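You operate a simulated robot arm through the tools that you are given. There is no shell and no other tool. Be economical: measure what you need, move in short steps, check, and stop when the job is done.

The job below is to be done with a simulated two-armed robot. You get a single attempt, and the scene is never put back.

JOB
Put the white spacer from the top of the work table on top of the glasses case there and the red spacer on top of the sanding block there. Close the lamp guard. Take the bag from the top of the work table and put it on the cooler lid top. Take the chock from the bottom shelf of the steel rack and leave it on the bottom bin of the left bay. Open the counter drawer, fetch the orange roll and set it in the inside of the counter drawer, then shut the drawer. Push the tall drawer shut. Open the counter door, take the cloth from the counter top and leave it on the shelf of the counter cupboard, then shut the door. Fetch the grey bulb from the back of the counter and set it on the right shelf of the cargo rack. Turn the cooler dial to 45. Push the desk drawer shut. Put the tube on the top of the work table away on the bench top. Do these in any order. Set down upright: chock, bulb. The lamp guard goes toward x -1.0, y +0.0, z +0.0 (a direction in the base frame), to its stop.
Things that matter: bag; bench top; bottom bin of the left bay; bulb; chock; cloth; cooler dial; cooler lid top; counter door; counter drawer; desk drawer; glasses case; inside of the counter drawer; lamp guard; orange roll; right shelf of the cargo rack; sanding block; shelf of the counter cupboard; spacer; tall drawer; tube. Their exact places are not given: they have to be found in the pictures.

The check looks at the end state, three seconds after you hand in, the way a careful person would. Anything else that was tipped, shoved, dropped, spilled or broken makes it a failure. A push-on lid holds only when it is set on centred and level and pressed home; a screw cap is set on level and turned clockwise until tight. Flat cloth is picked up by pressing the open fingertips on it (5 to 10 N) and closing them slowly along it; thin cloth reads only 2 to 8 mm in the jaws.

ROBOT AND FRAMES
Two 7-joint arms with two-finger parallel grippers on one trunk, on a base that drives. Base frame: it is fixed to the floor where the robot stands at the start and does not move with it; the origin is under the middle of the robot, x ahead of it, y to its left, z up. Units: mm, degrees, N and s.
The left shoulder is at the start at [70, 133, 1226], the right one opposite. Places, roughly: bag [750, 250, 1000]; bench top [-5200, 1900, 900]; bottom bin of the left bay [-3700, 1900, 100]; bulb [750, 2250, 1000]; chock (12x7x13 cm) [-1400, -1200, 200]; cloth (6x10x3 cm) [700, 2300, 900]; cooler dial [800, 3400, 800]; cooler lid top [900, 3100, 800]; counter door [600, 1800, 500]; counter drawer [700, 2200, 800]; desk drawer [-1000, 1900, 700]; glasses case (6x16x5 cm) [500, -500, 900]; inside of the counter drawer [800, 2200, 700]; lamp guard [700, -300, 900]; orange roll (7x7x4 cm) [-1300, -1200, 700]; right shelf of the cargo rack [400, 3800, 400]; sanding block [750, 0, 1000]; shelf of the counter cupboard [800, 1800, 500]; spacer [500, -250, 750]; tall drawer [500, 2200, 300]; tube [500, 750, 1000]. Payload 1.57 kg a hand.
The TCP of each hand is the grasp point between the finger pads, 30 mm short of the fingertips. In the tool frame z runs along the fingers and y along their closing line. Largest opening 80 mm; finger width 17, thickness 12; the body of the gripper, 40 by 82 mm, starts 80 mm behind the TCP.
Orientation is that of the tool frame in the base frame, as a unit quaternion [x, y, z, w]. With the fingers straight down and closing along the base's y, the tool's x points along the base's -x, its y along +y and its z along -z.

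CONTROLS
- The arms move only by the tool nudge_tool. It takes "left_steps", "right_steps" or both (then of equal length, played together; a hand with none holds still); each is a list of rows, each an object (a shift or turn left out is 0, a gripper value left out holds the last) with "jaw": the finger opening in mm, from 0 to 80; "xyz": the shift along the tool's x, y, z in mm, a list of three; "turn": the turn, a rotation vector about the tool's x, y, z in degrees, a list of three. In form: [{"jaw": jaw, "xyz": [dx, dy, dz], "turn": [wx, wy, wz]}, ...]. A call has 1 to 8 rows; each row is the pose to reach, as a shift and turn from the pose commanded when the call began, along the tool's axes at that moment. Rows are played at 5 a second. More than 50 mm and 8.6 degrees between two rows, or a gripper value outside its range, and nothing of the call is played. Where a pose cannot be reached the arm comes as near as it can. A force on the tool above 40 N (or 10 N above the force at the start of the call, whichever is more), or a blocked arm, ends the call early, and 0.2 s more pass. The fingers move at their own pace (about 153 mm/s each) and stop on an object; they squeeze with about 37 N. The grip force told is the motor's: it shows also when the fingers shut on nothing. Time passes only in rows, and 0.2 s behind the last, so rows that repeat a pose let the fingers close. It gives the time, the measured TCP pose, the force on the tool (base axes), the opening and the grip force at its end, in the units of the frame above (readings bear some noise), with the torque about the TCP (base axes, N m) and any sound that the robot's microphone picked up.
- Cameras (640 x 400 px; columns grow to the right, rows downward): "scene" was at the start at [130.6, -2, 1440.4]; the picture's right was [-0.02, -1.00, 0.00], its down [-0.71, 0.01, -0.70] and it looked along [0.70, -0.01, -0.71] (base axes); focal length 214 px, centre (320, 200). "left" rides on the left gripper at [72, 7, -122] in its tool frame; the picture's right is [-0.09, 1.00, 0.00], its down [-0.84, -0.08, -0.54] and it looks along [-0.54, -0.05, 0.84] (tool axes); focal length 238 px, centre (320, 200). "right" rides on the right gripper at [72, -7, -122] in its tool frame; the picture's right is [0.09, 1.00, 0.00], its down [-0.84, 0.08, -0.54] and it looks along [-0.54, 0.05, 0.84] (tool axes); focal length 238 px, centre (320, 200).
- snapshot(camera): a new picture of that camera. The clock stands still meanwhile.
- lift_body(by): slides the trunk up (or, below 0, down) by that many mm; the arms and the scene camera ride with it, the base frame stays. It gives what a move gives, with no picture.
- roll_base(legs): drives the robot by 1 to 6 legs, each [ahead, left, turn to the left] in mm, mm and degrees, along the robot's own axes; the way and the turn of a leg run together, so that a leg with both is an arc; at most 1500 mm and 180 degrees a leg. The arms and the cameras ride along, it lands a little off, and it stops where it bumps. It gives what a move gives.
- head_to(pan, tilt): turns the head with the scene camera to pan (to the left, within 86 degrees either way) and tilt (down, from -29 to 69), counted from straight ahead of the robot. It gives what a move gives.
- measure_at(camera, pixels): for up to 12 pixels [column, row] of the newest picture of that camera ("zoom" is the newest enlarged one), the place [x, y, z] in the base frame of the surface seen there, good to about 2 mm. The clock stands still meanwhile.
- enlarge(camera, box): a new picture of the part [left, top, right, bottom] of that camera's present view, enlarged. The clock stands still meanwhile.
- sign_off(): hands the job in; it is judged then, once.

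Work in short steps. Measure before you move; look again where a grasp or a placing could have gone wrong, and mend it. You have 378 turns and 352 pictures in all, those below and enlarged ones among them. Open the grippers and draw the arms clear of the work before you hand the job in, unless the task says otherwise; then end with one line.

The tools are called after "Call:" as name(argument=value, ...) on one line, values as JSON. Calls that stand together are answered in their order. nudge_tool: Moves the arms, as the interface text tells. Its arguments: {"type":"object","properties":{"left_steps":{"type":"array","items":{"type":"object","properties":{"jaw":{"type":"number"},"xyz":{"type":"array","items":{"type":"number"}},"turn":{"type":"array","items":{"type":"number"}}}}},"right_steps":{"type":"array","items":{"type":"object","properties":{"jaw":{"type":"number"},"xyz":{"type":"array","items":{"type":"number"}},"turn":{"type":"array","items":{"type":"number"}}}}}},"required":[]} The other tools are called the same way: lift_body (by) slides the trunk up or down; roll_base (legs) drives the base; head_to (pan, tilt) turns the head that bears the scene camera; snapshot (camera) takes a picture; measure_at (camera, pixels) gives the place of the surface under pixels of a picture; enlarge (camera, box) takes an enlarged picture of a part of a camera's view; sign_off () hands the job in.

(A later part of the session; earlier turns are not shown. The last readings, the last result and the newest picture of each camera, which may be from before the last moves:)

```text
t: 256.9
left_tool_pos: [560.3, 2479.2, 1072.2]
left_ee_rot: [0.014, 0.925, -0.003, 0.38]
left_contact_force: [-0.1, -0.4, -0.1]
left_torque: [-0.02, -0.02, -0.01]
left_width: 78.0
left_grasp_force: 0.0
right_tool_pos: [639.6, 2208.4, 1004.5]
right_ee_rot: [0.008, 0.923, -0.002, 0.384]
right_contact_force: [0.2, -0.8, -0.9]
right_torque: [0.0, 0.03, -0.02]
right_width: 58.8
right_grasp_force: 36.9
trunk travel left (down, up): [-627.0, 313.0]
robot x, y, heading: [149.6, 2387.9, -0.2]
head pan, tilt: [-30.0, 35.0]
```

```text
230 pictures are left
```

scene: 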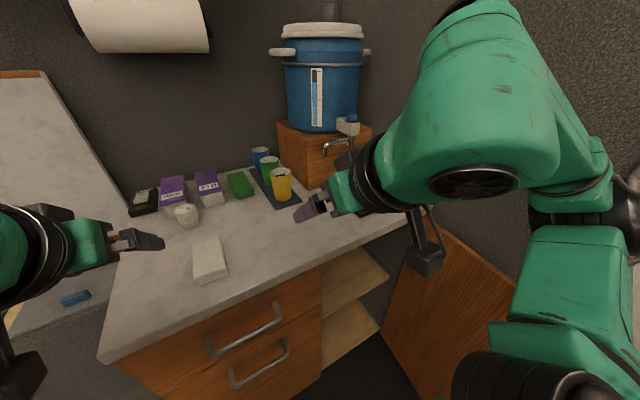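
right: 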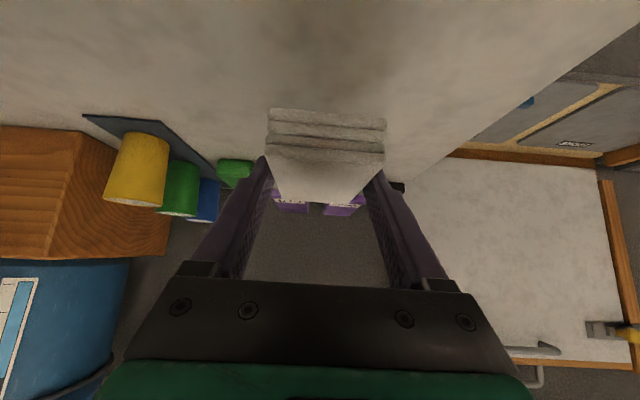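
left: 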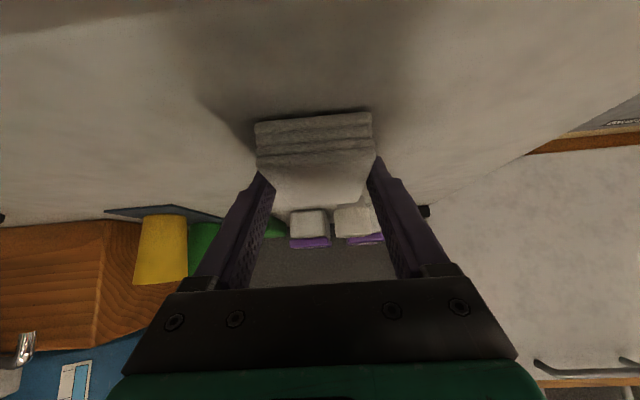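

Cloth held in the right hand. I back off, untilt/tuck the left hand, and swing the right hand to its side.

Call:
roll_base(legs=[[-350, 0, 0]])

Call:
nudge_tool(left_steps=[{"turn": [0, 7.5, 0]}, {"turn": [0, 15, 0]}, {"turn": [0, 22.5, 0]}, {"turn": [0, 30, 0]}, {"turn": [0, 37.5, 0]}, {"turn": [-0.5, 45, -1]}], right_steps=[{"xyz": [0, -20, 0]}, {"xyz": [0, -40, 0]}, {"xyz": [0, -60, 0]}, {"xyz": [0, -80, 0]}, {"xyz": [0, -100, 0]}, {"xyz": [0, -120, 0]}])

Call:
nudge_tool(left_steps=[{"xyz": [40, 20, 10]}, {"xyz": [80, 40, 20]}, {"xyz": [120, 60, 30]}, {"xyz": [150, 80, 40]}])

Call:
lift_body(by=-400)

Call:
snapshot(camera="scene")

```text
t: 259.2
left_tool_pos: [205.4, 2479.5, 1072.2]
left_ee_rot: [0.013, 0.925, -0.002, 0.381]
left_contact_force: [-0.7, -0.9, -0.2]
left_torque: [0.0, 0.03, 0.0]
left_width: 78.3
left_grasp_force: 0.0
right_tool_pos: [286.9, 2208.6, 1003.4]
right_ee_rot: [0.007, 0.924, 0.0, 0.383]
right_contact_force: [0.2, -0.6, -0.3]
right_torque: [0.0, 0.04, -0.02]
right_width: 59.1
right_grasp_force: 37.4
trunk travel left (down, up): [-627.0, 313.0]
robot x, y, heading: [-202.7, 2385.2, 0.3]
head pan, tilt: [-30.0, 35.0]
```

```text
t: 260.6
left_tool_pos: [207.2, 2479.7, 1072.6]
left_ee_rot: [0.004, 1.0, 0.003, -0.004]
left_contact_force: [-1.1, 0.0, -0.1]
left_torque: [0.02, -0.01, 0.04]
left_width: 78.0
left_grasp_force: 0.1
right_tool_pos: [283.4, 2088.0, 1002.1]
right_ee_rot: [0.007, 0.924, -0.001, 0.382]
right_contact_force: [-0.6, 0.0, -0.3]
right_torque: [0.02, -0.01, 0.02]
right_width: 58.7
right_grasp_force: 36.9
trunk travel left (down, up): [-627.0, 313.0]
robot x, y, heading: [-203.0, 2389.3, 0.2]
head pan, tilt: [-30.0, 35.0]
```

```text
t: 261.6
left_tool_pos: [54.5, 2562.7, 1033.1]
left_ee_rot: [0.004, 1.0, 0.004, -0.002]
left_contact_force: [-0.2, -0.2, 0.5]
left_torque: [0.04, 0.03, 0.01]
left_width: 77.9
left_grasp_force: 0.0
right_tool_pos: [282.9, 2089.8, 1003.7]
right_ee_rot: [0.006, 0.924, -0.001, 0.384]
right_contact_force: [0.7, -0.5, 0.0]
right_torque: [0.03, -0.02, 0.02]
right_width: 58.9
right_grasp_force: 37.7
trunk travel left (down, up): [-627.0, 313.0]
robot x, y, heading: [-206.4, 2388.5, 0.0]
head pan, tilt: [-30.0, 35.0]
```

```text
t: 265.4
left_tool_pos: [56.2, 2561.7, 632.8]
left_ee_rot: [0.004, 1.0, 0.003, -0.003]
left_contact_force: [0.4, -0.2, -0.7]
left_torque: [0.04, 0.0, -0.03]
left_width: 78.1
left_grasp_force: 0.1
right_tool_pos: [284.8, 2089.3, 603.4]
right_ee_rot: [0.006, 0.924, 0.0, 0.383]
right_contact_force: [0.4, 0.2, -0.6]
right_torque: [-0.01, 0.03, 0.03]
right_width: 58.8
right_grasp_force: 37.0
trunk travel left (down, up): [-227.0, 713.0]
robot x, y, heading: [-207.5, 2383.9, -0.2]
head pan, tilt: [-30.0, 35.0]
```

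```text
229 pictures are left
```

scene: 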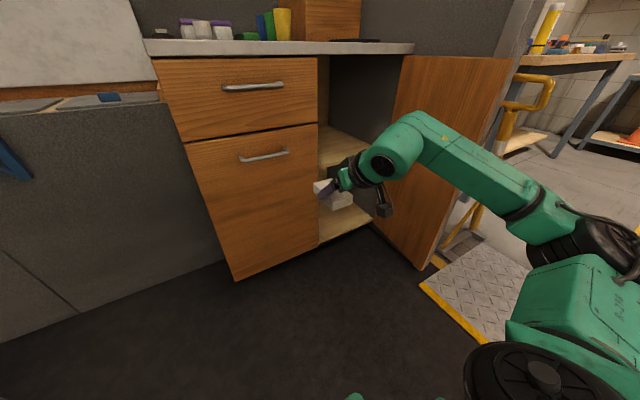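

I lower the cloth to entry height, align y≈1870, then drive in part way and check.

Call:
nudge_tool(right_steps=[{"xyz": [15, 0, 15]}, {"xyz": [30, 0, 30]}])

Call:
roll_base(legs=[[0, -215, 0], [230, 0, 0]])

Call:
snapshot(camera="right")

Call:
snapshot(camera="scene")

```text
t: 266.0
left_tool_pos: [55.6, 2560.7, 633.6]
left_ee_rot: [0.003, 1.0, 0.004, -0.003]
left_contact_force: [-0.3, -0.8, -0.5]
left_torque: [0.0, 0.02, 0.03]
left_width: 77.8
left_grasp_force: 0.0
right_tool_pos: [282.7, 2088.3, 558.0]
right_ee_rot: [0.007, 0.924, 0.0, 0.383]
right_contact_force: [0.3, 0.8, -0.4]
right_torque: [-0.02, -0.04, 0.01]
right_width: 58.7
right_grasp_force: 36.7
trunk travel left (down, up): [-227.0, 713.0]
robot x, y, heading: [-203.4, 2389.3, -0.0]
head pan, tilt: [-30.0, 35.0]
```

```text
t: 269.0
left_tool_pos: [284.0, 2350.0, 634.0]
left_ee_rot: [0.003, 1.0, 0.004, -0.002]
left_contact_force: [0.3, -0.2, 0.1]
left_torque: [-0.01, 0.02, -0.02]
left_width: 78.0
left_grasp_force: 0.0
right_tool_pos: [512.4, 1877.1, 558.6]
right_ee_rot: [0.006, 0.924, -0.001, 0.383]
right_contact_force: [-0.1, 1.0, -0.6]
right_torque: [0.0, 0.02, -0.05]
right_width: 58.9
right_grasp_force: 37.2
trunk travel left (down, up): [-227.0, 713.0]
robot x, y, heading: [23.9, 2173.8, 0.4]
head pan, tilt: [-30.0, 35.0]
```

```text
228 pictures are left
```

right: 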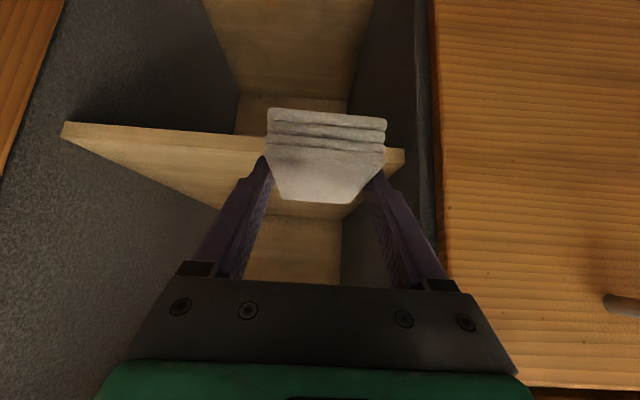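

```text
227 pictures are left
```

scene: 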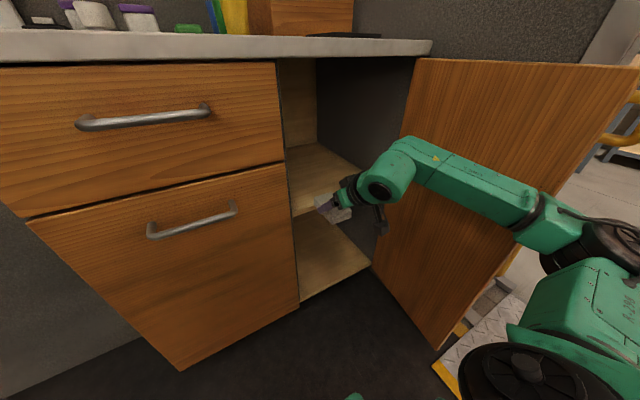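

Clear path. I measure the shelf and drive in 165 mm.

Call:
measure_at(camera="right", pixels=[[150, 138], [230, 145], [120, 150], [420, 150], [400, 155], [200, 180]])

Call:
roll_base(legs=[[165, -5, -0.4]])

Call:
snapshot(camera="right")

```text
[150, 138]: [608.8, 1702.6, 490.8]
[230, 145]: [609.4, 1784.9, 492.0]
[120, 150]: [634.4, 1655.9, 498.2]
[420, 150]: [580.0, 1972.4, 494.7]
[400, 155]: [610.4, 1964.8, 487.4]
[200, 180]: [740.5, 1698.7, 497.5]
```

```text
t: 270.4
left_tool_pos: [448.5, 2340.9, 634.0]
left_ee_rot: [0.006, 1.0, 0.004, -0.003]
left_contact_force: [-0.1, 0.3, -1.1]
left_torque: [0.02, 0.02, -0.03]
left_width: 77.8
left_grasp_force: 0.2
right_tool_pos: [671.3, 1867.9, 559.6]
right_ee_rot: [0.01, 0.924, -0.002, 0.382]
right_contact_force: [-0.1, 0.1, -0.8]
right_torque: [-0.02, -0.02, -0.05]
right_width: 58.7
right_grasp_force: 37.2
trunk travel left (down, up): [-227.0, 713.0]
robot x, y, heading: [183.4, 2172.9, -0.5]
head pan, tilt: [-30.0, 35.0]
```

```text
226 pictures are left
```

right: 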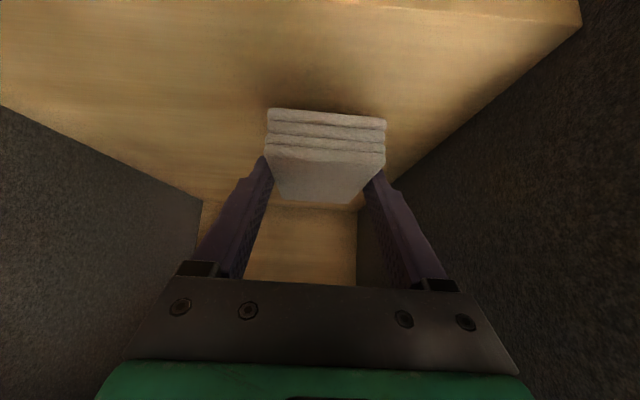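

Cloth is fully over the shelf. I lower 27 mm, then to contact.

Call:
nudge_tool(right_steps=[{"xyz": [7, 0, 7]}, {"xyz": [14, 0, 14]}, {"xyz": [18.5, 0, 18.5]}])

Call:
nudge_tool(right_steps=[{"xyz": [1, 0, 1]}, {"xyz": [2, 0, 2]}])

```text
t: 271.2
left_tool_pos: [448.2, 2343.5, 633.5]
left_ee_rot: [0.006, 1.0, 0.004, -0.003]
left_contact_force: [0.0, -0.6, -1.1]
left_torque: [0.0, 0.0, 0.0]
left_width: 77.9
left_grasp_force: 0.0
right_tool_pos: [671.4, 1869.3, 534.0]
right_ee_rot: [0.01, 0.923, -0.002, 0.384]
right_contact_force: [0.4, -0.9, -1.0]
right_torque: [-0.01, 0.03, -0.02]
right_width: 58.5
right_grasp_force: 37.4
trunk travel left (down, up): [-227.0, 713.0]
robot x, y, heading: [186.8, 2170.1, -0.3]
head pan, tilt: [-30.0, 35.0]
```

```text
t: 271.8
left_tool_pos: [447.2, 2341.6, 633.9]
left_ee_rot: [0.006, 1.0, 0.003, -0.003]
left_contact_force: [-0.1, 0.5, 0.8]
left_torque: [-0.01, -0.02, 0.02]
left_width: 78.2
left_grasp_force: 0.1
right_tool_pos: [672.1, 1868.7, 530.4]
right_ee_rot: [0.01, 0.923, -0.002, 0.384]
right_contact_force: [-0.8, -1.0, 0.4]
right_torque: [-0.01, -0.06, -0.03]
right_width: 59.0
right_grasp_force: 37.5
trunk travel left (down, up): [-227.0, 713.0]
robot x, y, heading: [187.1, 2168.8, -0.7]
head pan, tilt: [-30.0, 35.0]
```

One more 2 mm step, then release and withdraw along the tool axis.

Call:
nudge_tool(right_steps=[{"xyz": [0.8, 0, 0.8]}, {"xyz": [1.5, 0, 1.5]}, {"xyz": [1.5, 0, 1.5], "jaw": 66}, {"xyz": [1.5, 0, 1.5], "jaw": 78}, {"xyz": [1.5, 0, 1.5], "jaw": 78}, {"xyz": [-6, 0, -30], "jaw": 78}, {"xyz": [-6, 0, -60], "jaw": 78}])

Call:
snapshot(camera="right")

```text
t: 273.4
left_tool_pos: [448.5, 2342.3, 633.4]
left_ee_rot: [0.007, 1.0, 0.003, -0.002]
left_contact_force: [-0.2, -1.0, 0.2]
left_torque: [0.02, 0.01, -0.02]
left_width: 78.0
left_grasp_force: 0.0
right_tool_pos: [633.5, 1868.4, 578.8]
right_ee_rot: [0.01, 0.923, -0.003, 0.384]
right_contact_force: [0.0, 0.0, 0.0]
right_torque: [0.0, 0.0, 0.01]
right_width: 77.7
right_grasp_force: 0.0
trunk travel left (down, up): [-227.0, 713.0]
robot x, y, heading: [182.2, 2169.1, -0.3]
head pan, tilt: [-30.0, 35.0]
```

```text
225 pictures are left
```

right: 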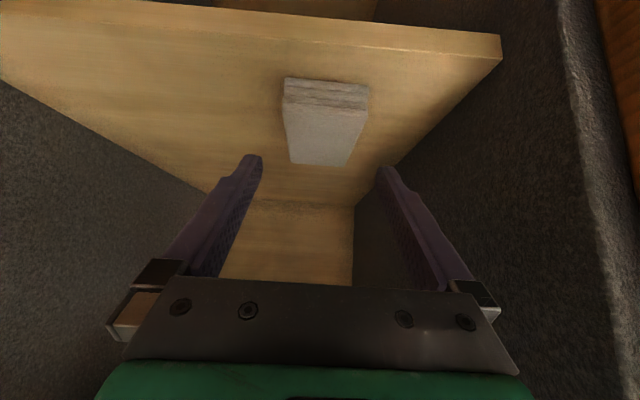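

Cloth lies on the shelf. I back out to x≈-340, close the fingers, go right so the hand is on the outer side of the open door.

Call:
roll_base(legs=[[-530, 0, 0.5]])

Call:
nudge_tool(right_steps=[{"jaw": 0}, {"jaw": 0}])

Call:
roll_base(legs=[[0, -300, 0]])

Call:
snapshot(camera="scene")

```text
t: 276.5
left_tool_pos: [-80.9, 2344.8, 632.7]
left_ee_rot: [0.003, 1.0, 0.003, -0.003]
left_contact_force: [-0.7, 0.8, -0.1]
left_torque: [-0.01, 0.01, 0.03]
left_width: 78.1
left_grasp_force: 0.0
right_tool_pos: [106.1, 1873.5, 578.1]
right_ee_rot: [0.008, 0.924, -0.001, 0.383]
right_contact_force: [0.8, 0.0, 0.1]
right_torque: [-0.04, -0.02, 0.01]
right_width: 78.1
right_grasp_force: 0.1
trunk travel left (down, up): [-227.0, 713.0]
robot x, y, heading: [-342.4, 2170.7, -0.2]
head pan, tilt: [-30.0, 35.0]
```

```text
t: 277.1
left_tool_pos: [-81.0, 2346.3, 632.9]
left_ee_rot: [0.003, 1.0, 0.005, -0.002]
left_contact_force: [0.6, 0.4, 0.3]
left_torque: [0.02, -0.01, 0.02]
left_width: 77.9
left_grasp_force: 0.0
right_tool_pos: [107.0, 1873.4, 578.5]
right_ee_rot: [0.008, 0.924, -0.002, 0.383]
right_contact_force: [-0.3, 0.5, -0.5]
right_torque: [0.03, 0.04, 0.01]
right_width: 0.0
right_grasp_force: 21.5
trunk travel left (down, up): [-227.0, 713.0]
robot x, y, heading: [-340.2, 2169.6, -0.2]
head pan, tilt: [-30.0, 35.0]
```

```text
t: 279.1
left_tool_pos: [-81.5, 2048.4, 633.9]
left_ee_rot: [0.005, 1.0, 0.004, -0.003]
left_contact_force: [0.4, 0.0, 0.1]
left_torque: [-0.02, 0.01, 0.0]
left_width: 78.0
left_grasp_force: 0.1
right_tool_pos: [106.2, 1576.7, 577.8]
right_ee_rot: [0.009, 0.924, -0.001, 0.383]
right_contact_force: [0.1, 0.0, -0.1]
right_torque: [-0.03, -0.05, 0.02]
right_width: 0.1
right_grasp_force: 21.9
trunk travel left (down, up): [-227.0, 713.0]
robot x, y, heading: [-343.3, 1875.4, -0.3]
head pan, tilt: [-30.0, 35.0]
```

```text
224 pictures are left
```

scene: 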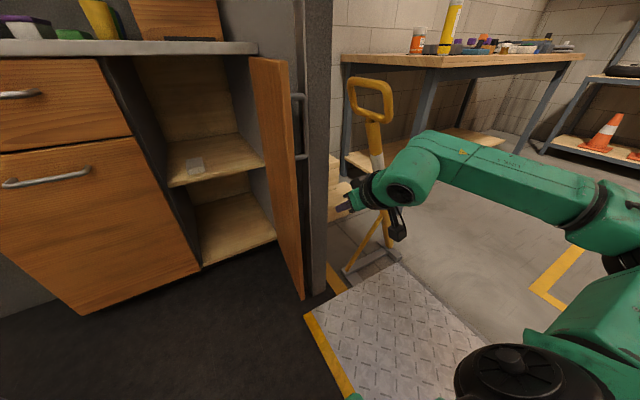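

Call:
measure_at(camera="scene", pixels=[[290, 200], [275, 100], [302, 110], [302, 150], [300, 290], [345, 205], [372, 100], [290, 65], [560, 200]])

```text
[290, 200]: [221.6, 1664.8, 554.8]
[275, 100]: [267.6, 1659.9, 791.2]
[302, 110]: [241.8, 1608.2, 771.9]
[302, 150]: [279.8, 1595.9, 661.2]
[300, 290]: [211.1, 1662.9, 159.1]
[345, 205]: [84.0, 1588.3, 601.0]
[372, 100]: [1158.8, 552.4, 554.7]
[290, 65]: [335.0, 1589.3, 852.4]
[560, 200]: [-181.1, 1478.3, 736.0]
```

I slot the closed fingers at y≈1622 next to the door's outer face, then push it along its closing arc.

Call:
roll_base(legs=[[0, 45, 0.3], [92, 0, 0]])

Call:
roll_base(legs=[[0, 60, 0], [45, 100, 0]])

Call:
snapshot(camera="scene")

```text
t: 280.7
left_tool_pos: [10.5, 2095.9, 632.7]
left_ee_rot: [0.003, 1.0, 0.004, -0.002]
left_contact_force: [-0.1, 0.6, 1.0]
left_torque: [0.01, -0.02, 0.01]
left_width: 77.9
left_grasp_force: 0.0
right_tool_pos: [199.8, 1622.7, 576.9]
right_ee_rot: [0.006, 0.924, 0.0, 0.383]
right_contact_force: [-1.0, 0.5, -0.7]
right_torque: [-0.01, 0.02, -0.07]
right_width: 0.0
right_grasp_force: 21.1
trunk travel left (down, up): [-227.0, 713.0]
robot x, y, heading: [-252.2, 1920.1, 0.2]
head pan, tilt: [-30.0, 35.0]
```

```text
t: 282.5
left_tool_pos: [55.1, 2257.3, 633.6]
left_ee_rot: [0.003, 1.0, 0.004, -0.003]
left_contact_force: [0.2, -0.3, -0.3]
left_torque: [0.02, 0.02, 0.0]
left_width: 77.6
left_grasp_force: 0.0
right_tool_pos: [244.5, 1784.5, 578.2]
right_ee_rot: [0.007, 0.924, -0.001, 0.382]
right_contact_force: [0.4, 0.4, 0.3]
right_torque: [-0.03, 0.01, -0.01]
right_width: 0.0
right_grasp_force: 21.2
trunk travel left (down, up): [-227.0, 713.0]
robot x, y, heading: [-204.3, 2083.1, 0.0]
head pan, tilt: [-30.0, 35.0]
```

```text
223 pictures are left
```

scene: 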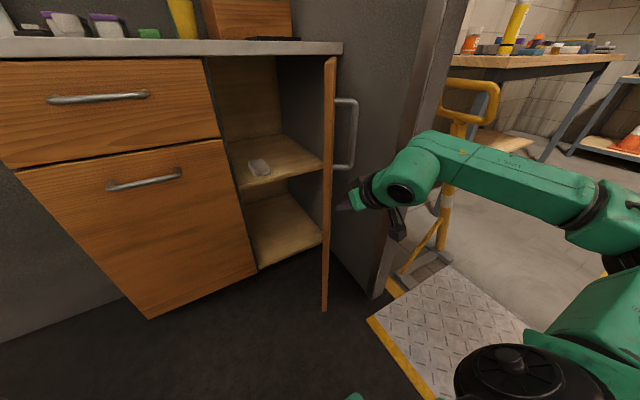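

The door follows. I continue along the arc.

Call:
roll_base(legs=[[60, 60, 0], [80, 40, 0]])

Call:
snapshot(camera="scene")

```text
t: 284.3
left_tool_pos: [197.6, 2358.6, 633.7]
left_ee_rot: [0.002, 1.0, 0.003, -0.003]
left_contact_force: [0.0, 0.3, 0.3]
left_torque: [0.01, -0.01, -0.01]
left_width: 78.0
left_grasp_force: 0.0
right_tool_pos: [387.6, 1887.6, 576.7]
right_ee_rot: [0.007, 0.924, -0.001, 0.383]
right_contact_force: [0.0, 0.1, -0.6]
right_torque: [-0.01, 0.0, -0.01]
right_width: 0.1
right_grasp_force: 21.2
trunk travel left (down, up): [-227.0, 713.0]
robot x, y, heading: [-61.4, 2184.9, 0.3]
head pan, tilt: [-30.0, 35.0]
```

```text
222 pictures are left
```

scene: 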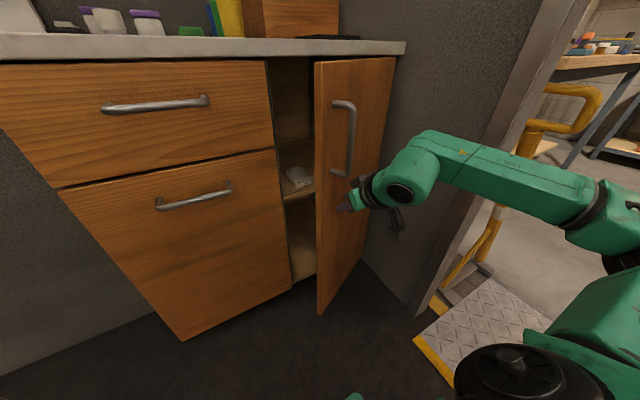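

Nearly there; now push straight +x to shut.

Call:
roll_base(legs=[[70, 10, 0], [70, 5, 0]])

Call:
snapshot(camera="scene")

Call:
measure_at(camera="scene", pixels=[[250, 150], [300, 150], [330, 110], [380, 100], [300, 240]])

```text
t: 285.9
left_tool_pos: [337.0, 2374.4, 632.3]
left_ee_rot: [0.001, 1.0, 0.003, -0.002]
left_contact_force: [-1.2, -0.4, -1.1]
left_torque: [0.0, 0.0, -0.01]
left_width: 78.0
left_grasp_force: 0.0
right_tool_pos: [527.4, 1901.5, 577.8]
right_ee_rot: [0.006, 0.924, -0.001, 0.383]
right_contact_force: [0.1, -0.1, -0.1]
right_torque: [0.0, -0.01, 0.0]
right_width: 0.1
right_grasp_force: 20.9
trunk travel left (down, up): [-227.0, 713.0]
robot x, y, heading: [78.0, 2199.6, 0.3]
head pan, tilt: [-30.0, 35.0]
```

```text
221 pictures are left
```

scene: 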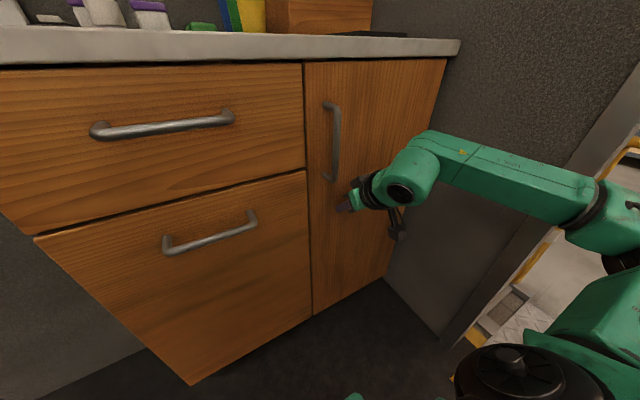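

```text
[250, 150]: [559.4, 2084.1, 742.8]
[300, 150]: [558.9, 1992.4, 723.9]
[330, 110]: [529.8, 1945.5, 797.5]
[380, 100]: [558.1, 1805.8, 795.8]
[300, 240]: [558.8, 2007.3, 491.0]
```

Nearly flush. One small extra push, then measure the door edge.

Call:
roll_base(legs=[[10, 0, 0]])

Call:
snapshot(camera="scene")

Call:
measure_at(camera="scene", pixels=[[314, 90], [316, 200], [318, 250], [302, 90], [390, 80], [304, 200]])

```text
t: 287.3
left_tool_pos: [344.6, 2375.1, 633.7]
left_ee_rot: [0.002, 1.0, 0.004, -0.002]
left_contact_force: [0.2, -0.1, 0.7]
left_torque: [0.0, -0.01, -0.02]
left_width: 78.0
left_grasp_force: 0.0
right_tool_pos: [533.3, 1901.8, 577.1]
right_ee_rot: [0.006, 0.925, -0.001, 0.38]
right_contact_force: [-12.9, 0.5, 6.8]
right_torque: [0.04, 0.01, 0.08]
right_width: 0.0
right_grasp_force: 21.7
trunk travel left (down, up): [-227.0, 713.0]
robot x, y, heading: [84.4, 2200.6, 0.1]
head pan, tilt: [-30.0, 35.0]
stopped in leg 1: the force on the tool passed its limit at 41 N (the readings are from after the stop); the commanded pose is now the measured one
```

```text
220 pictures are left
```

scene: 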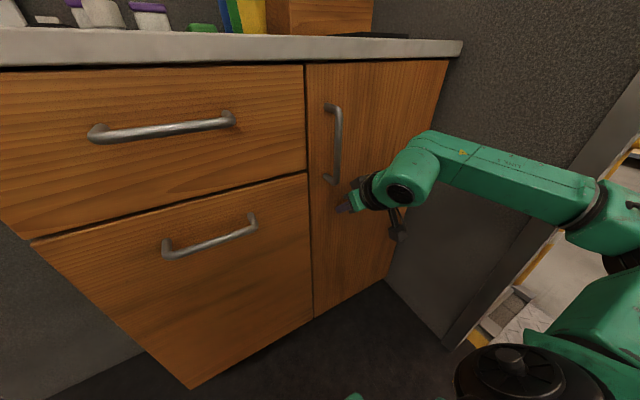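

```text
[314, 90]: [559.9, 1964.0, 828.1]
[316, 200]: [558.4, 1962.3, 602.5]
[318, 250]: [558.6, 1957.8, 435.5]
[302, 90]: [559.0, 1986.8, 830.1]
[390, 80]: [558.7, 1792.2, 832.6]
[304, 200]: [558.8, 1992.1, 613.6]
```

Counter door is shut. Next the desk drawer: I back off to (−280,2300), turn 180° and look.

Call:
roll_base(legs=[[-365, 100, 0], [0, 0, 90], [0, 0, 90]])

Call:
head_to(pan=15, tilt=25)

Call:
snapshot(camera="scene")

```text
t: 297.4
left_tool_pos: [-530.9, 2116.0, 633.2]
left_ee_rot: [1.0, 0.017, 0.003, 0.004]
left_contact_force: [-0.7, 1.7, 0.3]
left_torque: [0.0, 0.01, 0.03]
left_width: 77.8
left_grasp_force: 0.1
right_tool_pos: [-736.0, 2580.9, 576.3]
right_ee_rot: [0.925, 0.011, -0.38, 0.005]
right_contact_force: [0.6, -0.2, -0.9]
right_torque: [0.02, -0.01, 0.01]
right_width: 0.0
right_grasp_force: 21.3
trunk travel left (down, up): [-227.0, 713.0]
robot x, y, heading: [-274.8, 2298.6, -177.7]
head pan, tilt: [-30.0, 35.0]
```

```text
t: 298.5
left_tool_pos: [-530.9, 2116.6, 634.2]
left_ee_rot: [1.0, 0.016, 0.003, 0.004]
left_contact_force: [-0.6, -0.5, -0.1]
left_torque: [0.03, 0.0, 0.0]
left_width: 78.1
left_grasp_force: 0.0
right_tool_pos: [-736.7, 2580.3, 577.3]
right_ee_rot: [0.925, 0.012, -0.38, 0.005]
right_contact_force: [0.1, -0.7, 0.6]
right_torque: [-0.04, -0.03, 0.01]
right_width: 0.0
right_grasp_force: 21.7
trunk travel left (down, up): [-227.0, 713.0]
robot x, y, heading: [-276.1, 2300.0, -177.7]
head pan, tilt: [15.0, 25.0]
```

```text
219 pictures are left
```

scene: 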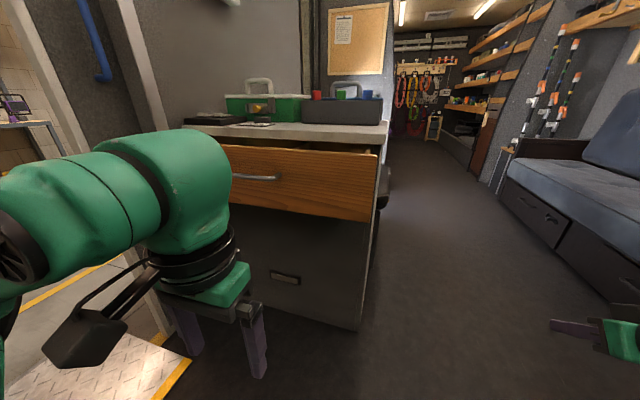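

Call:
measure_at(camera="scene", pixels=[[370, 190], [245, 160], [255, 177], [300, 200], [345, 270], [380, 130], [290, 278], [360, 150], [500, 190], [590, 255]])

```text
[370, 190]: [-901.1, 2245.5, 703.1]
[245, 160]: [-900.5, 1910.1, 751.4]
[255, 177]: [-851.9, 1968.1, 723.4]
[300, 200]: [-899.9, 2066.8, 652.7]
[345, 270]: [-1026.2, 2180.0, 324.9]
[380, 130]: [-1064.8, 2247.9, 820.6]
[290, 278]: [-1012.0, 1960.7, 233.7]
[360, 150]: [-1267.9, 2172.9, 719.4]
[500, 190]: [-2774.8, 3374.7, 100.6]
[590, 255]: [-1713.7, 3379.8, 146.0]
```

Drawer face x=−900 (z 650–770), closed ≈−1026. I bring the right hand inward, raise 125, and line up at y≈2095.

Call:
nudge_tool(right_steps=[{"xyz": [0, 40, 0]}, {"xyz": [0, 80, 0]}, {"xyz": [0, 120, 0]}, {"xyz": [0, 160, 0]}, {"xyz": [0, 190, 0]}])

Call:
lift_body(by=128)

Call:
roll_base(legs=[[0, 290, -2.3], [70, 0, 0]])

Call:
snapshot(camera="scene")

```text
t: 299.7
left_tool_pos: [-531.8, 2115.6, 633.3]
left_ee_rot: [1.0, 0.016, 0.003, 0.003]
left_contact_force: [-0.4, -0.4, 0.3]
left_torque: [-0.02, -0.02, 0.02]
left_width: 77.8
left_grasp_force: 0.1
right_tool_pos: [-732.4, 2390.8, 576.4]
right_ee_rot: [0.925, 0.011, -0.379, 0.005]
right_contact_force: [0.0, -0.2, 0.2]
right_torque: [0.03, 0.02, -0.02]
right_width: 0.1
right_grasp_force: 21.0
trunk travel left (down, up): [-227.0, 713.0]
robot x, y, heading: [-276.8, 2299.4, -177.7]
head pan, tilt: [15.0, 25.0]
```

```text
t: 301.3
left_tool_pos: [-531.6, 2116.0, 761.9]
left_ee_rot: [1.0, 0.016, 0.003, 0.004]
left_contact_force: [-0.9, -1.0, 0.1]
left_torque: [0.0, 0.02, -0.03]
left_width: 78.1
left_grasp_force: 0.1
right_tool_pos: [-732.5, 2390.4, 704.2]
right_ee_rot: [0.925, 0.01, -0.38, 0.005]
right_contact_force: [-0.6, -0.6, -0.6]
right_torque: [0.0, 0.02, 0.02]
right_width: 0.0
right_grasp_force: 21.0
trunk travel left (down, up): [-355.0, 585.0]
robot x, y, heading: [-277.5, 2298.7, -177.5]
head pan, tilt: [15.0, 25.0]
```

```text
t: 303.9
left_tool_pos: [-606.7, 1838.7, 760.4]
left_ee_rot: [1.0, -0.007, 0.004, 0.003]
left_contact_force: [-0.7, 0.4, 0.2]
left_torque: [0.02, -0.01, -0.02]
left_width: 78.1
left_grasp_force: 0.0
right_tool_pos: [-795.0, 2122.6, 705.1]
right_ee_rot: [0.925, -0.011, -0.379, -0.003]
right_contact_force: [-0.9, 0.0, 0.2]
right_torque: [0.03, 0.0, -0.02]
right_width: 0.2
right_grasp_force: 21.8
trunk travel left (down, up): [-355.0, 585.0]
robot x, y, heading: [-344.8, 2010.3, 179.5]
head pan, tilt: [15.0, 25.0]
```

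```text
218 pictures are left
```

scene: 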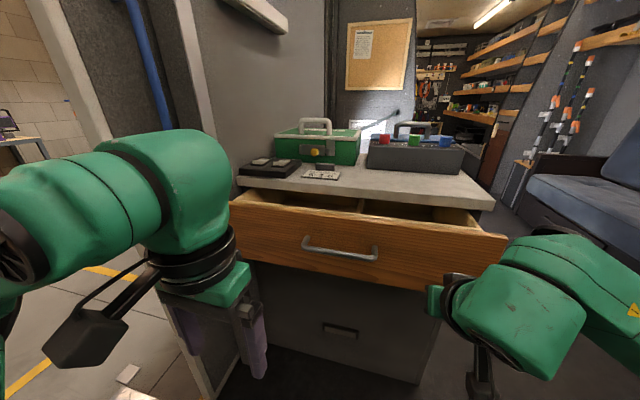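

Call:
measure_at(camera="scene", pixels=[[376, 252], [304, 240], [250, 240], [500, 270], [430, 270], [470, 195]])

Call:
roll_base(legs=[[0, 65, 0.5], [75, 0, 0]])

Call:
snapshot(camera="scene")

```text
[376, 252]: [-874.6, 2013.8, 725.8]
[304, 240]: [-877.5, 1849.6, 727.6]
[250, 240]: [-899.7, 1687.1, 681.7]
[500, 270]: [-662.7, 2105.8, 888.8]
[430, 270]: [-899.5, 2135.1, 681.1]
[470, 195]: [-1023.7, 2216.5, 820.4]
```

```text
t: 305.6
left_tool_pos: [-681.6, 1772.2, 761.0]
left_ee_rot: [1.0, -0.003, 0.004, 0.003]
left_contact_force: [-0.9, 0.1, -0.5]
left_torque: [0.02, -0.07, -0.02]
left_width: 77.7
left_grasp_force: 0.0
right_tool_pos: [-870.3, 2054.3, 703.7]
right_ee_rot: [0.925, -0.008, -0.38, -0.002]
right_contact_force: [-0.3, -0.2, -0.2]
right_torque: [-0.01, 0.02, 0.02]
right_width: 0.0
right_grasp_force: 21.1
trunk travel left (down, up): [-355.0, 585.0]
robot x, y, heading: [-418.0, 1943.7, 179.8]
head pan, tilt: [15.0, 25.0]
```

```text
217 pictures are left
```

scene: 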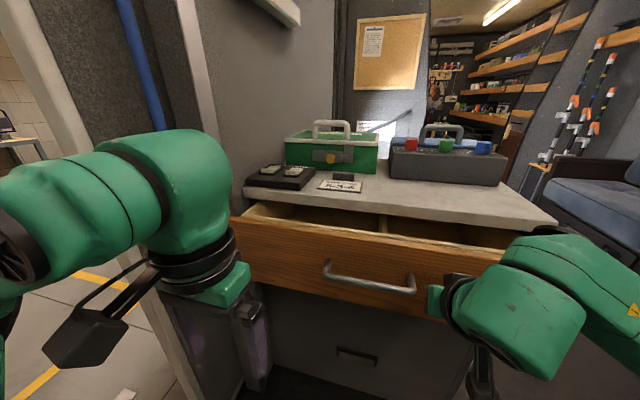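

Left elbow would near the door jamb, so I push with the arm instead: forward in 25 mm steps.

Call:
nudge_tool(right_steps=[{"xyz": [-14, 0, 14]}, {"xyz": [-28, 0, 28]}, {"xyz": [-42, 0, 42]}, {"xyz": [-56, 0, 56]}, {"xyz": [-70, 0, 70]}, {"xyz": [-84, 0, 84]}])

Call:
snapshot(camera="scene")

Call:
measure_at(camera="scene", pixels=[[260, 250], [350, 300], [360, 330], [450, 195], [300, 300]])

```text
t: 307.0
left_tool_pos: [-678.2, 1772.6, 761.5]
left_ee_rot: [1.0, -0.004, 0.002, 0.003]
left_contact_force: [0.5, -0.8, -0.1]
left_torque: [-0.01, -0.01, -0.01]
left_width: 78.2
left_grasp_force: 0.1
right_tool_pos: [-978.9, 2055.4, 704.1]
right_ee_rot: [0.928, -0.008, -0.372, -0.003]
right_contact_force: [15.2, 1.8, 5.8]
right_torque: [-0.04, -0.12, -0.05]
right_width: 0.0
right_grasp_force: 21.2
trunk travel left (down, up): [-355.0, 585.0]
robot x, y, heading: [-418.7, 1947.8, 179.7]
head pan, tilt: [15.0, 25.0]
stopped in row 6 (right hand): the force on the tool passed its limit at 44 N (the readings are from after the stop); the commanded pose is now the measured one
```

```text
216 pictures are left
```

scene: 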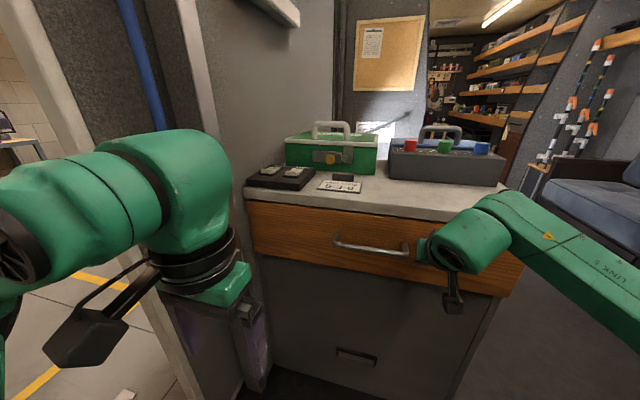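

```text
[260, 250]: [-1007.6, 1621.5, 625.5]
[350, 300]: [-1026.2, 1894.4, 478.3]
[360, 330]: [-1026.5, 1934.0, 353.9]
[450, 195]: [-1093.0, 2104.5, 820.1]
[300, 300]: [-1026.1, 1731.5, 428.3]
```

Call:
measure_at(camera="scene", pixels=[[290, 225], [300, 245], [480, 280], [260, 215], [400, 262], [340, 212]])

```text
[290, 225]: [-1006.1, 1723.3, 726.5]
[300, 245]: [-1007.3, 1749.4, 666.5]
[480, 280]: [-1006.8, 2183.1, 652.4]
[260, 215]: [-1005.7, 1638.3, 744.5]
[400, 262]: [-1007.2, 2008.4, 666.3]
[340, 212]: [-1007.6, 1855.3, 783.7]
```

Face at −1007 with a 44 N stop: likely shut (20 mm overlay panel). I push once more to confirm.

Call:
nudge_tool(right_steps=[{"xyz": [-4, 0, 4]}, {"xyz": [-8, 0, 8]}, {"xyz": [-12, 0, 12]}])

Call:
enlarge(camera="scene", box=[230, 170, 530, 320])

Call:
measure_at(camera="zoom", pixels=[[150, 130], [350, 200], [100, 100]])

```text
t: 307.4
left_tool_pos: [-675.8, 1773.3, 761.9]
left_ee_rot: [1.0, -0.005, 0.001, 0.004]
left_contact_force: [0.1, -0.3, -0.4]
left_torque: [0.02, -0.03, -0.01]
left_width: 78.2
left_grasp_force: 0.0
right_tool_pos: [-978.9, 2054.5, 702.6]
right_ee_rot: [0.929, -0.006, -0.37, -0.002]
right_contact_force: [22.5, 2.8, 9.6]
right_torque: [-0.03, -0.1, -0.06]
right_width: 0.0
right_grasp_force: 21.6
trunk travel left (down, up): [-355.0, 585.0]
robot x, y, heading: [-420.9, 1946.3, 179.7]
head pan, tilt: [15.0, 25.0]
stopped in row 2 (right hand): the force on the tool passed its limit at 45 N (the readings are from after the stop); the commanded pose is now the measured one
```

```text
2.13 times, centred on (380, 245) of scene
```

zoom: 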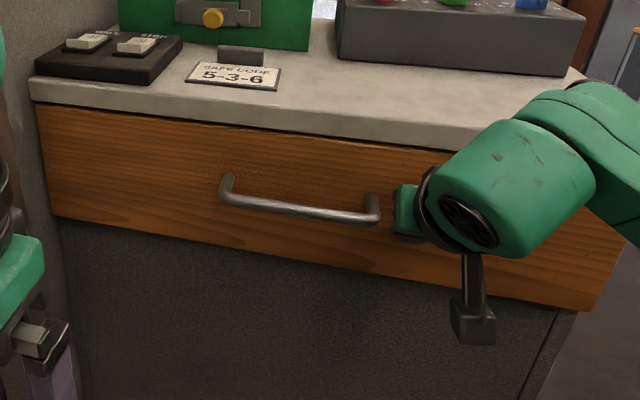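

```text
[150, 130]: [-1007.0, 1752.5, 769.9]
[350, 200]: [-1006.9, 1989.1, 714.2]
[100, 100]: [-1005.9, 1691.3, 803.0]
```

Desk drawer is shut. I retract, go to (−268,2050), turn to face −y and drive back through the doorway.

Call:
nudge_tool(right_steps=[{"xyz": [30, 0, -30]}, {"xyz": [60, 0, -60]}, {"xyz": [90, 0, -90]}, {"xyz": [110, 0, -110]}])

Call:
roll_base(legs=[[-150, -110, 0], [0, 0, 90], [300, 0, 0]])

Call:
head_to(pan=0, tilt=30)

Call:
snapshot(camera="scene")

```text
t: 308.4
left_tool_pos: [-680.2, 1772.0, 762.5]
left_ee_rot: [1.0, -0.004, 0.002, 0.003]
left_contact_force: [-0.3, 0.4, 0.4]
left_torque: [-0.02, -0.01, 0.01]
left_width: 78.0
left_grasp_force: 0.0
right_tool_pos: [-828.2, 2054.1, 705.8]
right_ee_rot: [0.93, -0.007, -0.368, -0.004]
right_contact_force: [-0.9, -0.8, 0.4]
right_torque: [0.01, -0.02, 0.02]
right_width: 0.4
right_grasp_force: 21.4
trunk travel left (down, up): [-355.0, 585.0]
robot x, y, heading: [-419.3, 1944.4, 179.8]
head pan, tilt: [15.0, 25.0]
```

```text
t: 315.4
left_tool_pos: [-81.1, 1503.4, 762.2]
left_ee_rot: [0.702, 0.712, 0.005, 0.001]
left_contact_force: [-0.3, 0.0, 0.5]
left_torque: [-0.03, 0.01, 0.02]
left_width: 78.1
left_grasp_force: 0.2
right_tool_pos: [-358.0, 1348.3, 706.9]
right_ee_rot: [0.654, 0.661, -0.26, 0.261]
right_contact_force: [-0.4, 0.7, -0.9]
right_torque: [-0.01, 0.01, -0.01]
right_width: 0.1
right_grasp_force: 21.0
trunk travel left (down, up): [-355.0, 585.0]
robot x, y, heading: [-261.6, 1756.7, -88.7]
head pan, tilt: [15.0, 25.0]
```

```text
t: 316.2
left_tool_pos: [-80.2, 1488.3, 753.1]
left_ee_rot: [0.701, 0.713, 0.014, -0.006]
left_contact_force: [0.2, -0.7, -0.4]
left_torque: [-0.01, 0.01, -0.02]
left_width: 78.0
left_grasp_force: 0.0
right_tool_pos: [-359.3, 1331.8, 694.6]
right_ee_rot: [0.656, 0.664, -0.253, 0.254]
right_contact_force: [-0.6, -0.4, 0.0]
right_torque: [-0.01, 0.01, 0.0]
right_width: 0.0
right_grasp_force: 21.4
trunk travel left (down, up): [-355.0, 585.0]
robot x, y, heading: [-260.7, 1761.4, -88.9]
head pan, tilt: [0.0, 30.0]
```

```text
214 pictures are left
```

scene: 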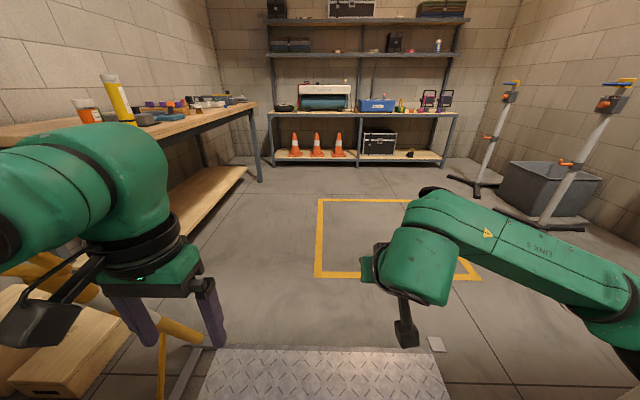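

The steel rack is ahead. I drive on to y≈150 and shift toward x≈-1200.

Call:
roll_base(legs=[[1000, 0, -1.1], [600, 0, 0], [0, -700, 0]])

Call:
head_to(pan=-8, tilt=15)

Call:
snapshot(camera="scene")

```text
t: 327.9
left_tool_pos: [-794.1, -124.1, 752.1]
left_ee_rot: [0.713, 0.701, 0.013, -0.007]
left_contact_force: [1.1, 0.4, 0.6]
left_torque: [-0.01, -0.01, -0.01]
left_width: 77.9
left_grasp_force: 0.1
right_tool_pos: [-1076.4, -269.5, 692.9]
right_ee_rot: [0.666, 0.655, -0.255, 0.249]
right_contact_force: [0.1, 0.7, -0.5]
right_torque: [0.01, -0.03, 0.01]
right_width: 0.0
right_grasp_force: 21.3
trunk travel left (down, up): [-355.0, 585.0]
robot x, y, heading: [-967.8, 149.7, -90.5]
head pan, tilt: [0.0, 30.0]
```

```text
t: 328.7
left_tool_pos: [-793.7, -124.6, 752.5]
left_ee_rot: [0.712, 0.702, 0.014, -0.007]
left_contact_force: [0.6, -0.1, -0.9]
left_torque: [0.0, 0.04, -0.01]
left_width: 78.0
left_grasp_force: 0.0
right_tool_pos: [-1077.3, -270.4, 693.4]
right_ee_rot: [0.666, 0.655, -0.255, 0.249]
right_contact_force: [-0.1, -0.5, 0.8]
right_torque: [0.01, 0.01, -0.03]
right_width: 0.0
right_grasp_force: 21.3
trunk travel left (down, up): [-355.0, 585.0]
robot x, y, heading: [-967.7, 153.9, -90.5]
head pan, tilt: [-8.0, 15.0]
```

```text
213 pictures are left
```

scene: 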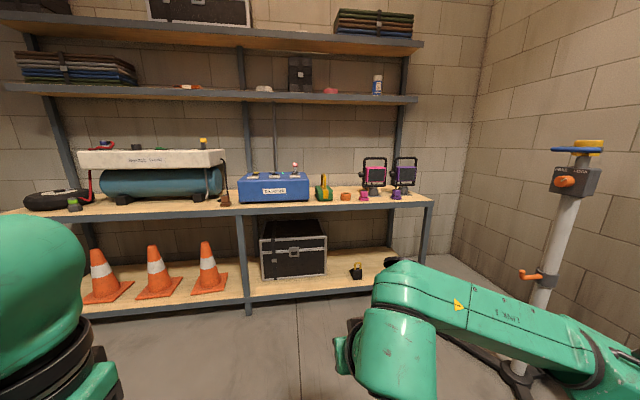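

Call:
enlarge(camera="scene", box=[230, 150, 440, 300])

Call:
measure_at(camera="scene", pixels=[[346, 197], [345, 192], [357, 270], [357, 263], [363, 197], [380, 262], [390, 262], [325, 195], [340, 285], [345, 205], [395, 196]])

```text
2.67 times, centred on (335, 225) of scene
```

zoom: 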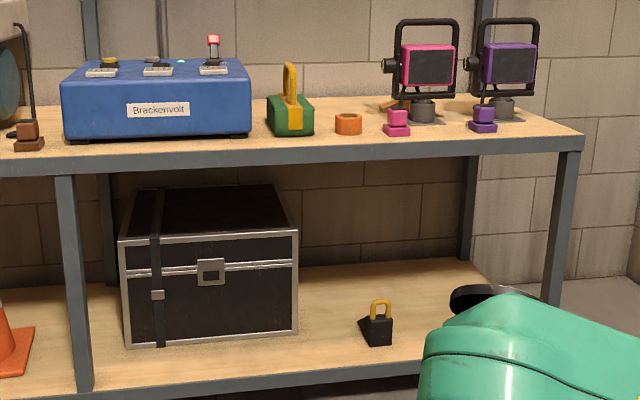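

```text
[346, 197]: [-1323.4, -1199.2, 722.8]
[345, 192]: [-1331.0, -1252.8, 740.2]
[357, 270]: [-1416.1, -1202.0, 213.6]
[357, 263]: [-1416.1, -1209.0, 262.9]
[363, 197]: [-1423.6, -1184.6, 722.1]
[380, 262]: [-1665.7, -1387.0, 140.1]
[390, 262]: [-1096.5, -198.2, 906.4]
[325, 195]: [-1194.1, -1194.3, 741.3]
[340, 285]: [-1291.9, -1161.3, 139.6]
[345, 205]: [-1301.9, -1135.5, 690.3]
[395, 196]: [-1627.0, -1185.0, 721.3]
```

Roll at (−1325,−1215) on z≈700; chock at (−1416,−1205) on z≈140. I check the tripod on the right and the upper shelf before moving.

Call:
measure_at(camera="scene", pixels=[[560, 250], [570, 180], [520, 372], [350, 97], [300, 103], [420, 200], [590, 150], [425, 280]])

Call:
head_to(pan=-60, tilt=35)

Call:
snapshot(camera="scene")

```text
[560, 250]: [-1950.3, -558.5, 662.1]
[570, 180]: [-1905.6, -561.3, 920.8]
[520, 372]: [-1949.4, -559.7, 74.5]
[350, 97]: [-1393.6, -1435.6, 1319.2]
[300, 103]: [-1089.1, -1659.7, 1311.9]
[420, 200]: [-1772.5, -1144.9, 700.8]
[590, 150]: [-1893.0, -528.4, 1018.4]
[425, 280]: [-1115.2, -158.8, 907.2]
```

```text
t: 329.9
left_tool_pos: [-794.5, -122.8, 752.5]
left_ee_rot: [0.712, 0.702, 0.014, -0.007]
left_contact_force: [0.7, 0.6, -0.4]
left_torque: [0.0, -0.01, 0.04]
left_width: 77.8
left_grasp_force: 0.0
right_tool_pos: [-1076.6, -270.1, 694.2]
right_ee_rot: [0.666, 0.655, -0.256, 0.249]
right_contact_force: [0.0, -0.9, -0.3]
right_torque: [0.02, 0.01, 0.0]
right_width: 0.0
right_grasp_force: 21.6
trunk travel left (down, up): [-355.0, 585.0]
robot x, y, heading: [-967.9, 151.7, -90.6]
head pan, tilt: [-60.0, 35.0]
```

```text
211 pictures are left
```

scene: 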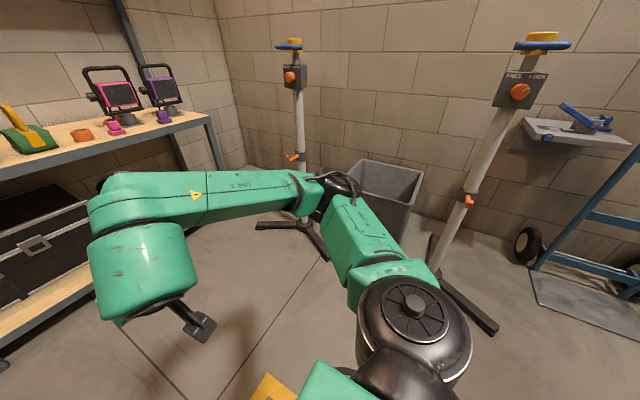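

Call:
measure_at(camera="scene", pixels=[[260, 226], [328, 258], [305, 200], [433, 240], [490, 320], [400, 200], [370, 190]])

```text
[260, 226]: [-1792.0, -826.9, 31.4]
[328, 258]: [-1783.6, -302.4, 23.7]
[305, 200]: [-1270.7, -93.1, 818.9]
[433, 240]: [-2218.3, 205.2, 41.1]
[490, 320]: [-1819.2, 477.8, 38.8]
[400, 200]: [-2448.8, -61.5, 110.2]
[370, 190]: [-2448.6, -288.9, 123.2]
```

Tripod leg tips reach x≈−1785; robot at x≈−1345 is clear. I drive there, raise 130, and bring the left hand to the middle.

Call:
roll_base(legs=[[0, -375, 0.6], [620, 0, 0]])

Call:
lift_body(by=130)

Call:
nudge_tool(left_steps=[{"xyz": [-30, -30, 0], "turn": [0.6, -1.7, -0.8]}, {"xyz": [-60, -60, 0], "turn": [0.6, -1.7, -0.8]}, {"xyz": [-90, -90, 0], "turn": [0.6, -1.7, -0.8]}, {"xyz": [-120, -120, 0], "turn": [0.6, -1.7, -0.8]}, {"xyz": [-160, -145, 0], "turn": [0.6, -1.7, -0.8]}])

Call:
snapshot(camera="left")

```text
t: 335.3
left_tool_pos: [-1162.4, -739.0, 752.7]
left_ee_rot: [0.706, 0.708, 0.013, -0.008]
left_contact_force: [-0.1, -0.5, 0.2]
left_torque: [0.03, 0.01, 0.0]
left_width: 77.9
left_grasp_force: 0.1
right_tool_pos: [-1444.0, -890.9, 693.2]
right_ee_rot: [0.66, 0.661, -0.254, 0.252]
right_contact_force: [-0.8, -0.5, 0.2]
right_torque: [0.02, 0.02, 0.03]
right_width: 0.1
right_grasp_force: 21.3
trunk travel left (down, up): [-355.0, 585.0]
robot x, y, heading: [-1342.8, -463.6, -89.7]
head pan, tilt: [-60.0, 35.0]
```

```text
t: 336.9
left_tool_pos: [-1161.8, -740.0, 881.5]
left_ee_rot: [0.706, 0.708, 0.014, -0.008]
left_contact_force: [-1.4, 0.1, 0.0]
left_torque: [-0.01, 0.01, 0.0]
left_width: 77.9
left_grasp_force: 0.1
right_tool_pos: [-1442.6, -890.8, 823.3]
right_ee_rot: [0.661, 0.66, -0.253, 0.251]
right_contact_force: [1.1, 0.6, -0.6]
right_torque: [0.0, 0.02, -0.03]
right_width: 0.0
right_grasp_force: 21.2
trunk travel left (down, up): [-485.0, 455.0]
robot x, y, heading: [-1343.1, -466.1, -89.6]
head pan, tilt: [-60.0, 35.0]
```

```text
t: 338.1
left_tool_pos: [-1311.6, -901.0, 876.5]
left_ee_rot: [0.701, 0.713, -0.001, 0.0]
left_contact_force: [-0.2, -1.1, -0.3]
left_torque: [0.03, 0.01, 0.0]
left_width: 78.0
left_grasp_force: 0.1
right_tool_pos: [-1442.7, -892.0, 822.0]
right_ee_rot: [0.661, 0.66, -0.253, 0.252]
right_contact_force: [0.7, 0.4, 0.1]
right_torque: [0.0, 0.02, 0.04]
right_width: 0.0
right_grasp_force: 21.8
trunk travel left (down, up): [-485.0, 455.0]
robot x, y, heading: [-1336.5, -465.4, -89.9]
head pan, tilt: [-60.0, 35.0]
```

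```text
210 pictures are left
```

left: 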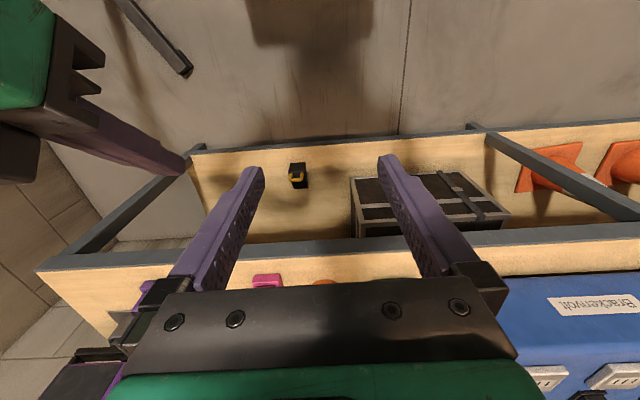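

Call:
roll_base(legs=[[190, 0, 0]])

Call:
snapshot(camera="left")

```text
t: 339.7
left_tool_pos: [-1307.6, -1090.7, 875.5]
left_ee_rot: [0.701, 0.713, -0.001, -0.001]
left_contact_force: [0.3, -0.1, -0.1]
left_torque: [0.06, 0.04, -0.01]
left_width: 78.1
left_grasp_force: 0.1
right_tool_pos: [-1441.2, -1082.6, 822.9]
right_ee_rot: [0.661, 0.66, -0.253, 0.251]
right_contact_force: [-0.5, 0.6, -0.4]
right_torque: [0.04, -0.01, 0.03]
right_width: 0.0
right_grasp_force: 21.4
trunk travel left (down, up): [-485.0, 455.0]
robot x, y, heading: [-1340.4, -651.0, -89.6]
head pan, tilt: [-60.0, 35.0]
```

```text
209 pictures are left
```

left: 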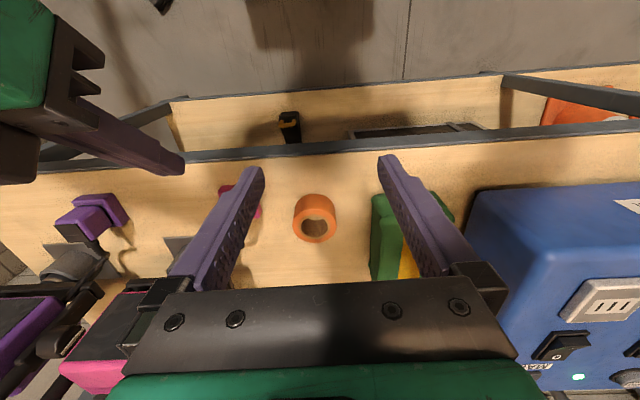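

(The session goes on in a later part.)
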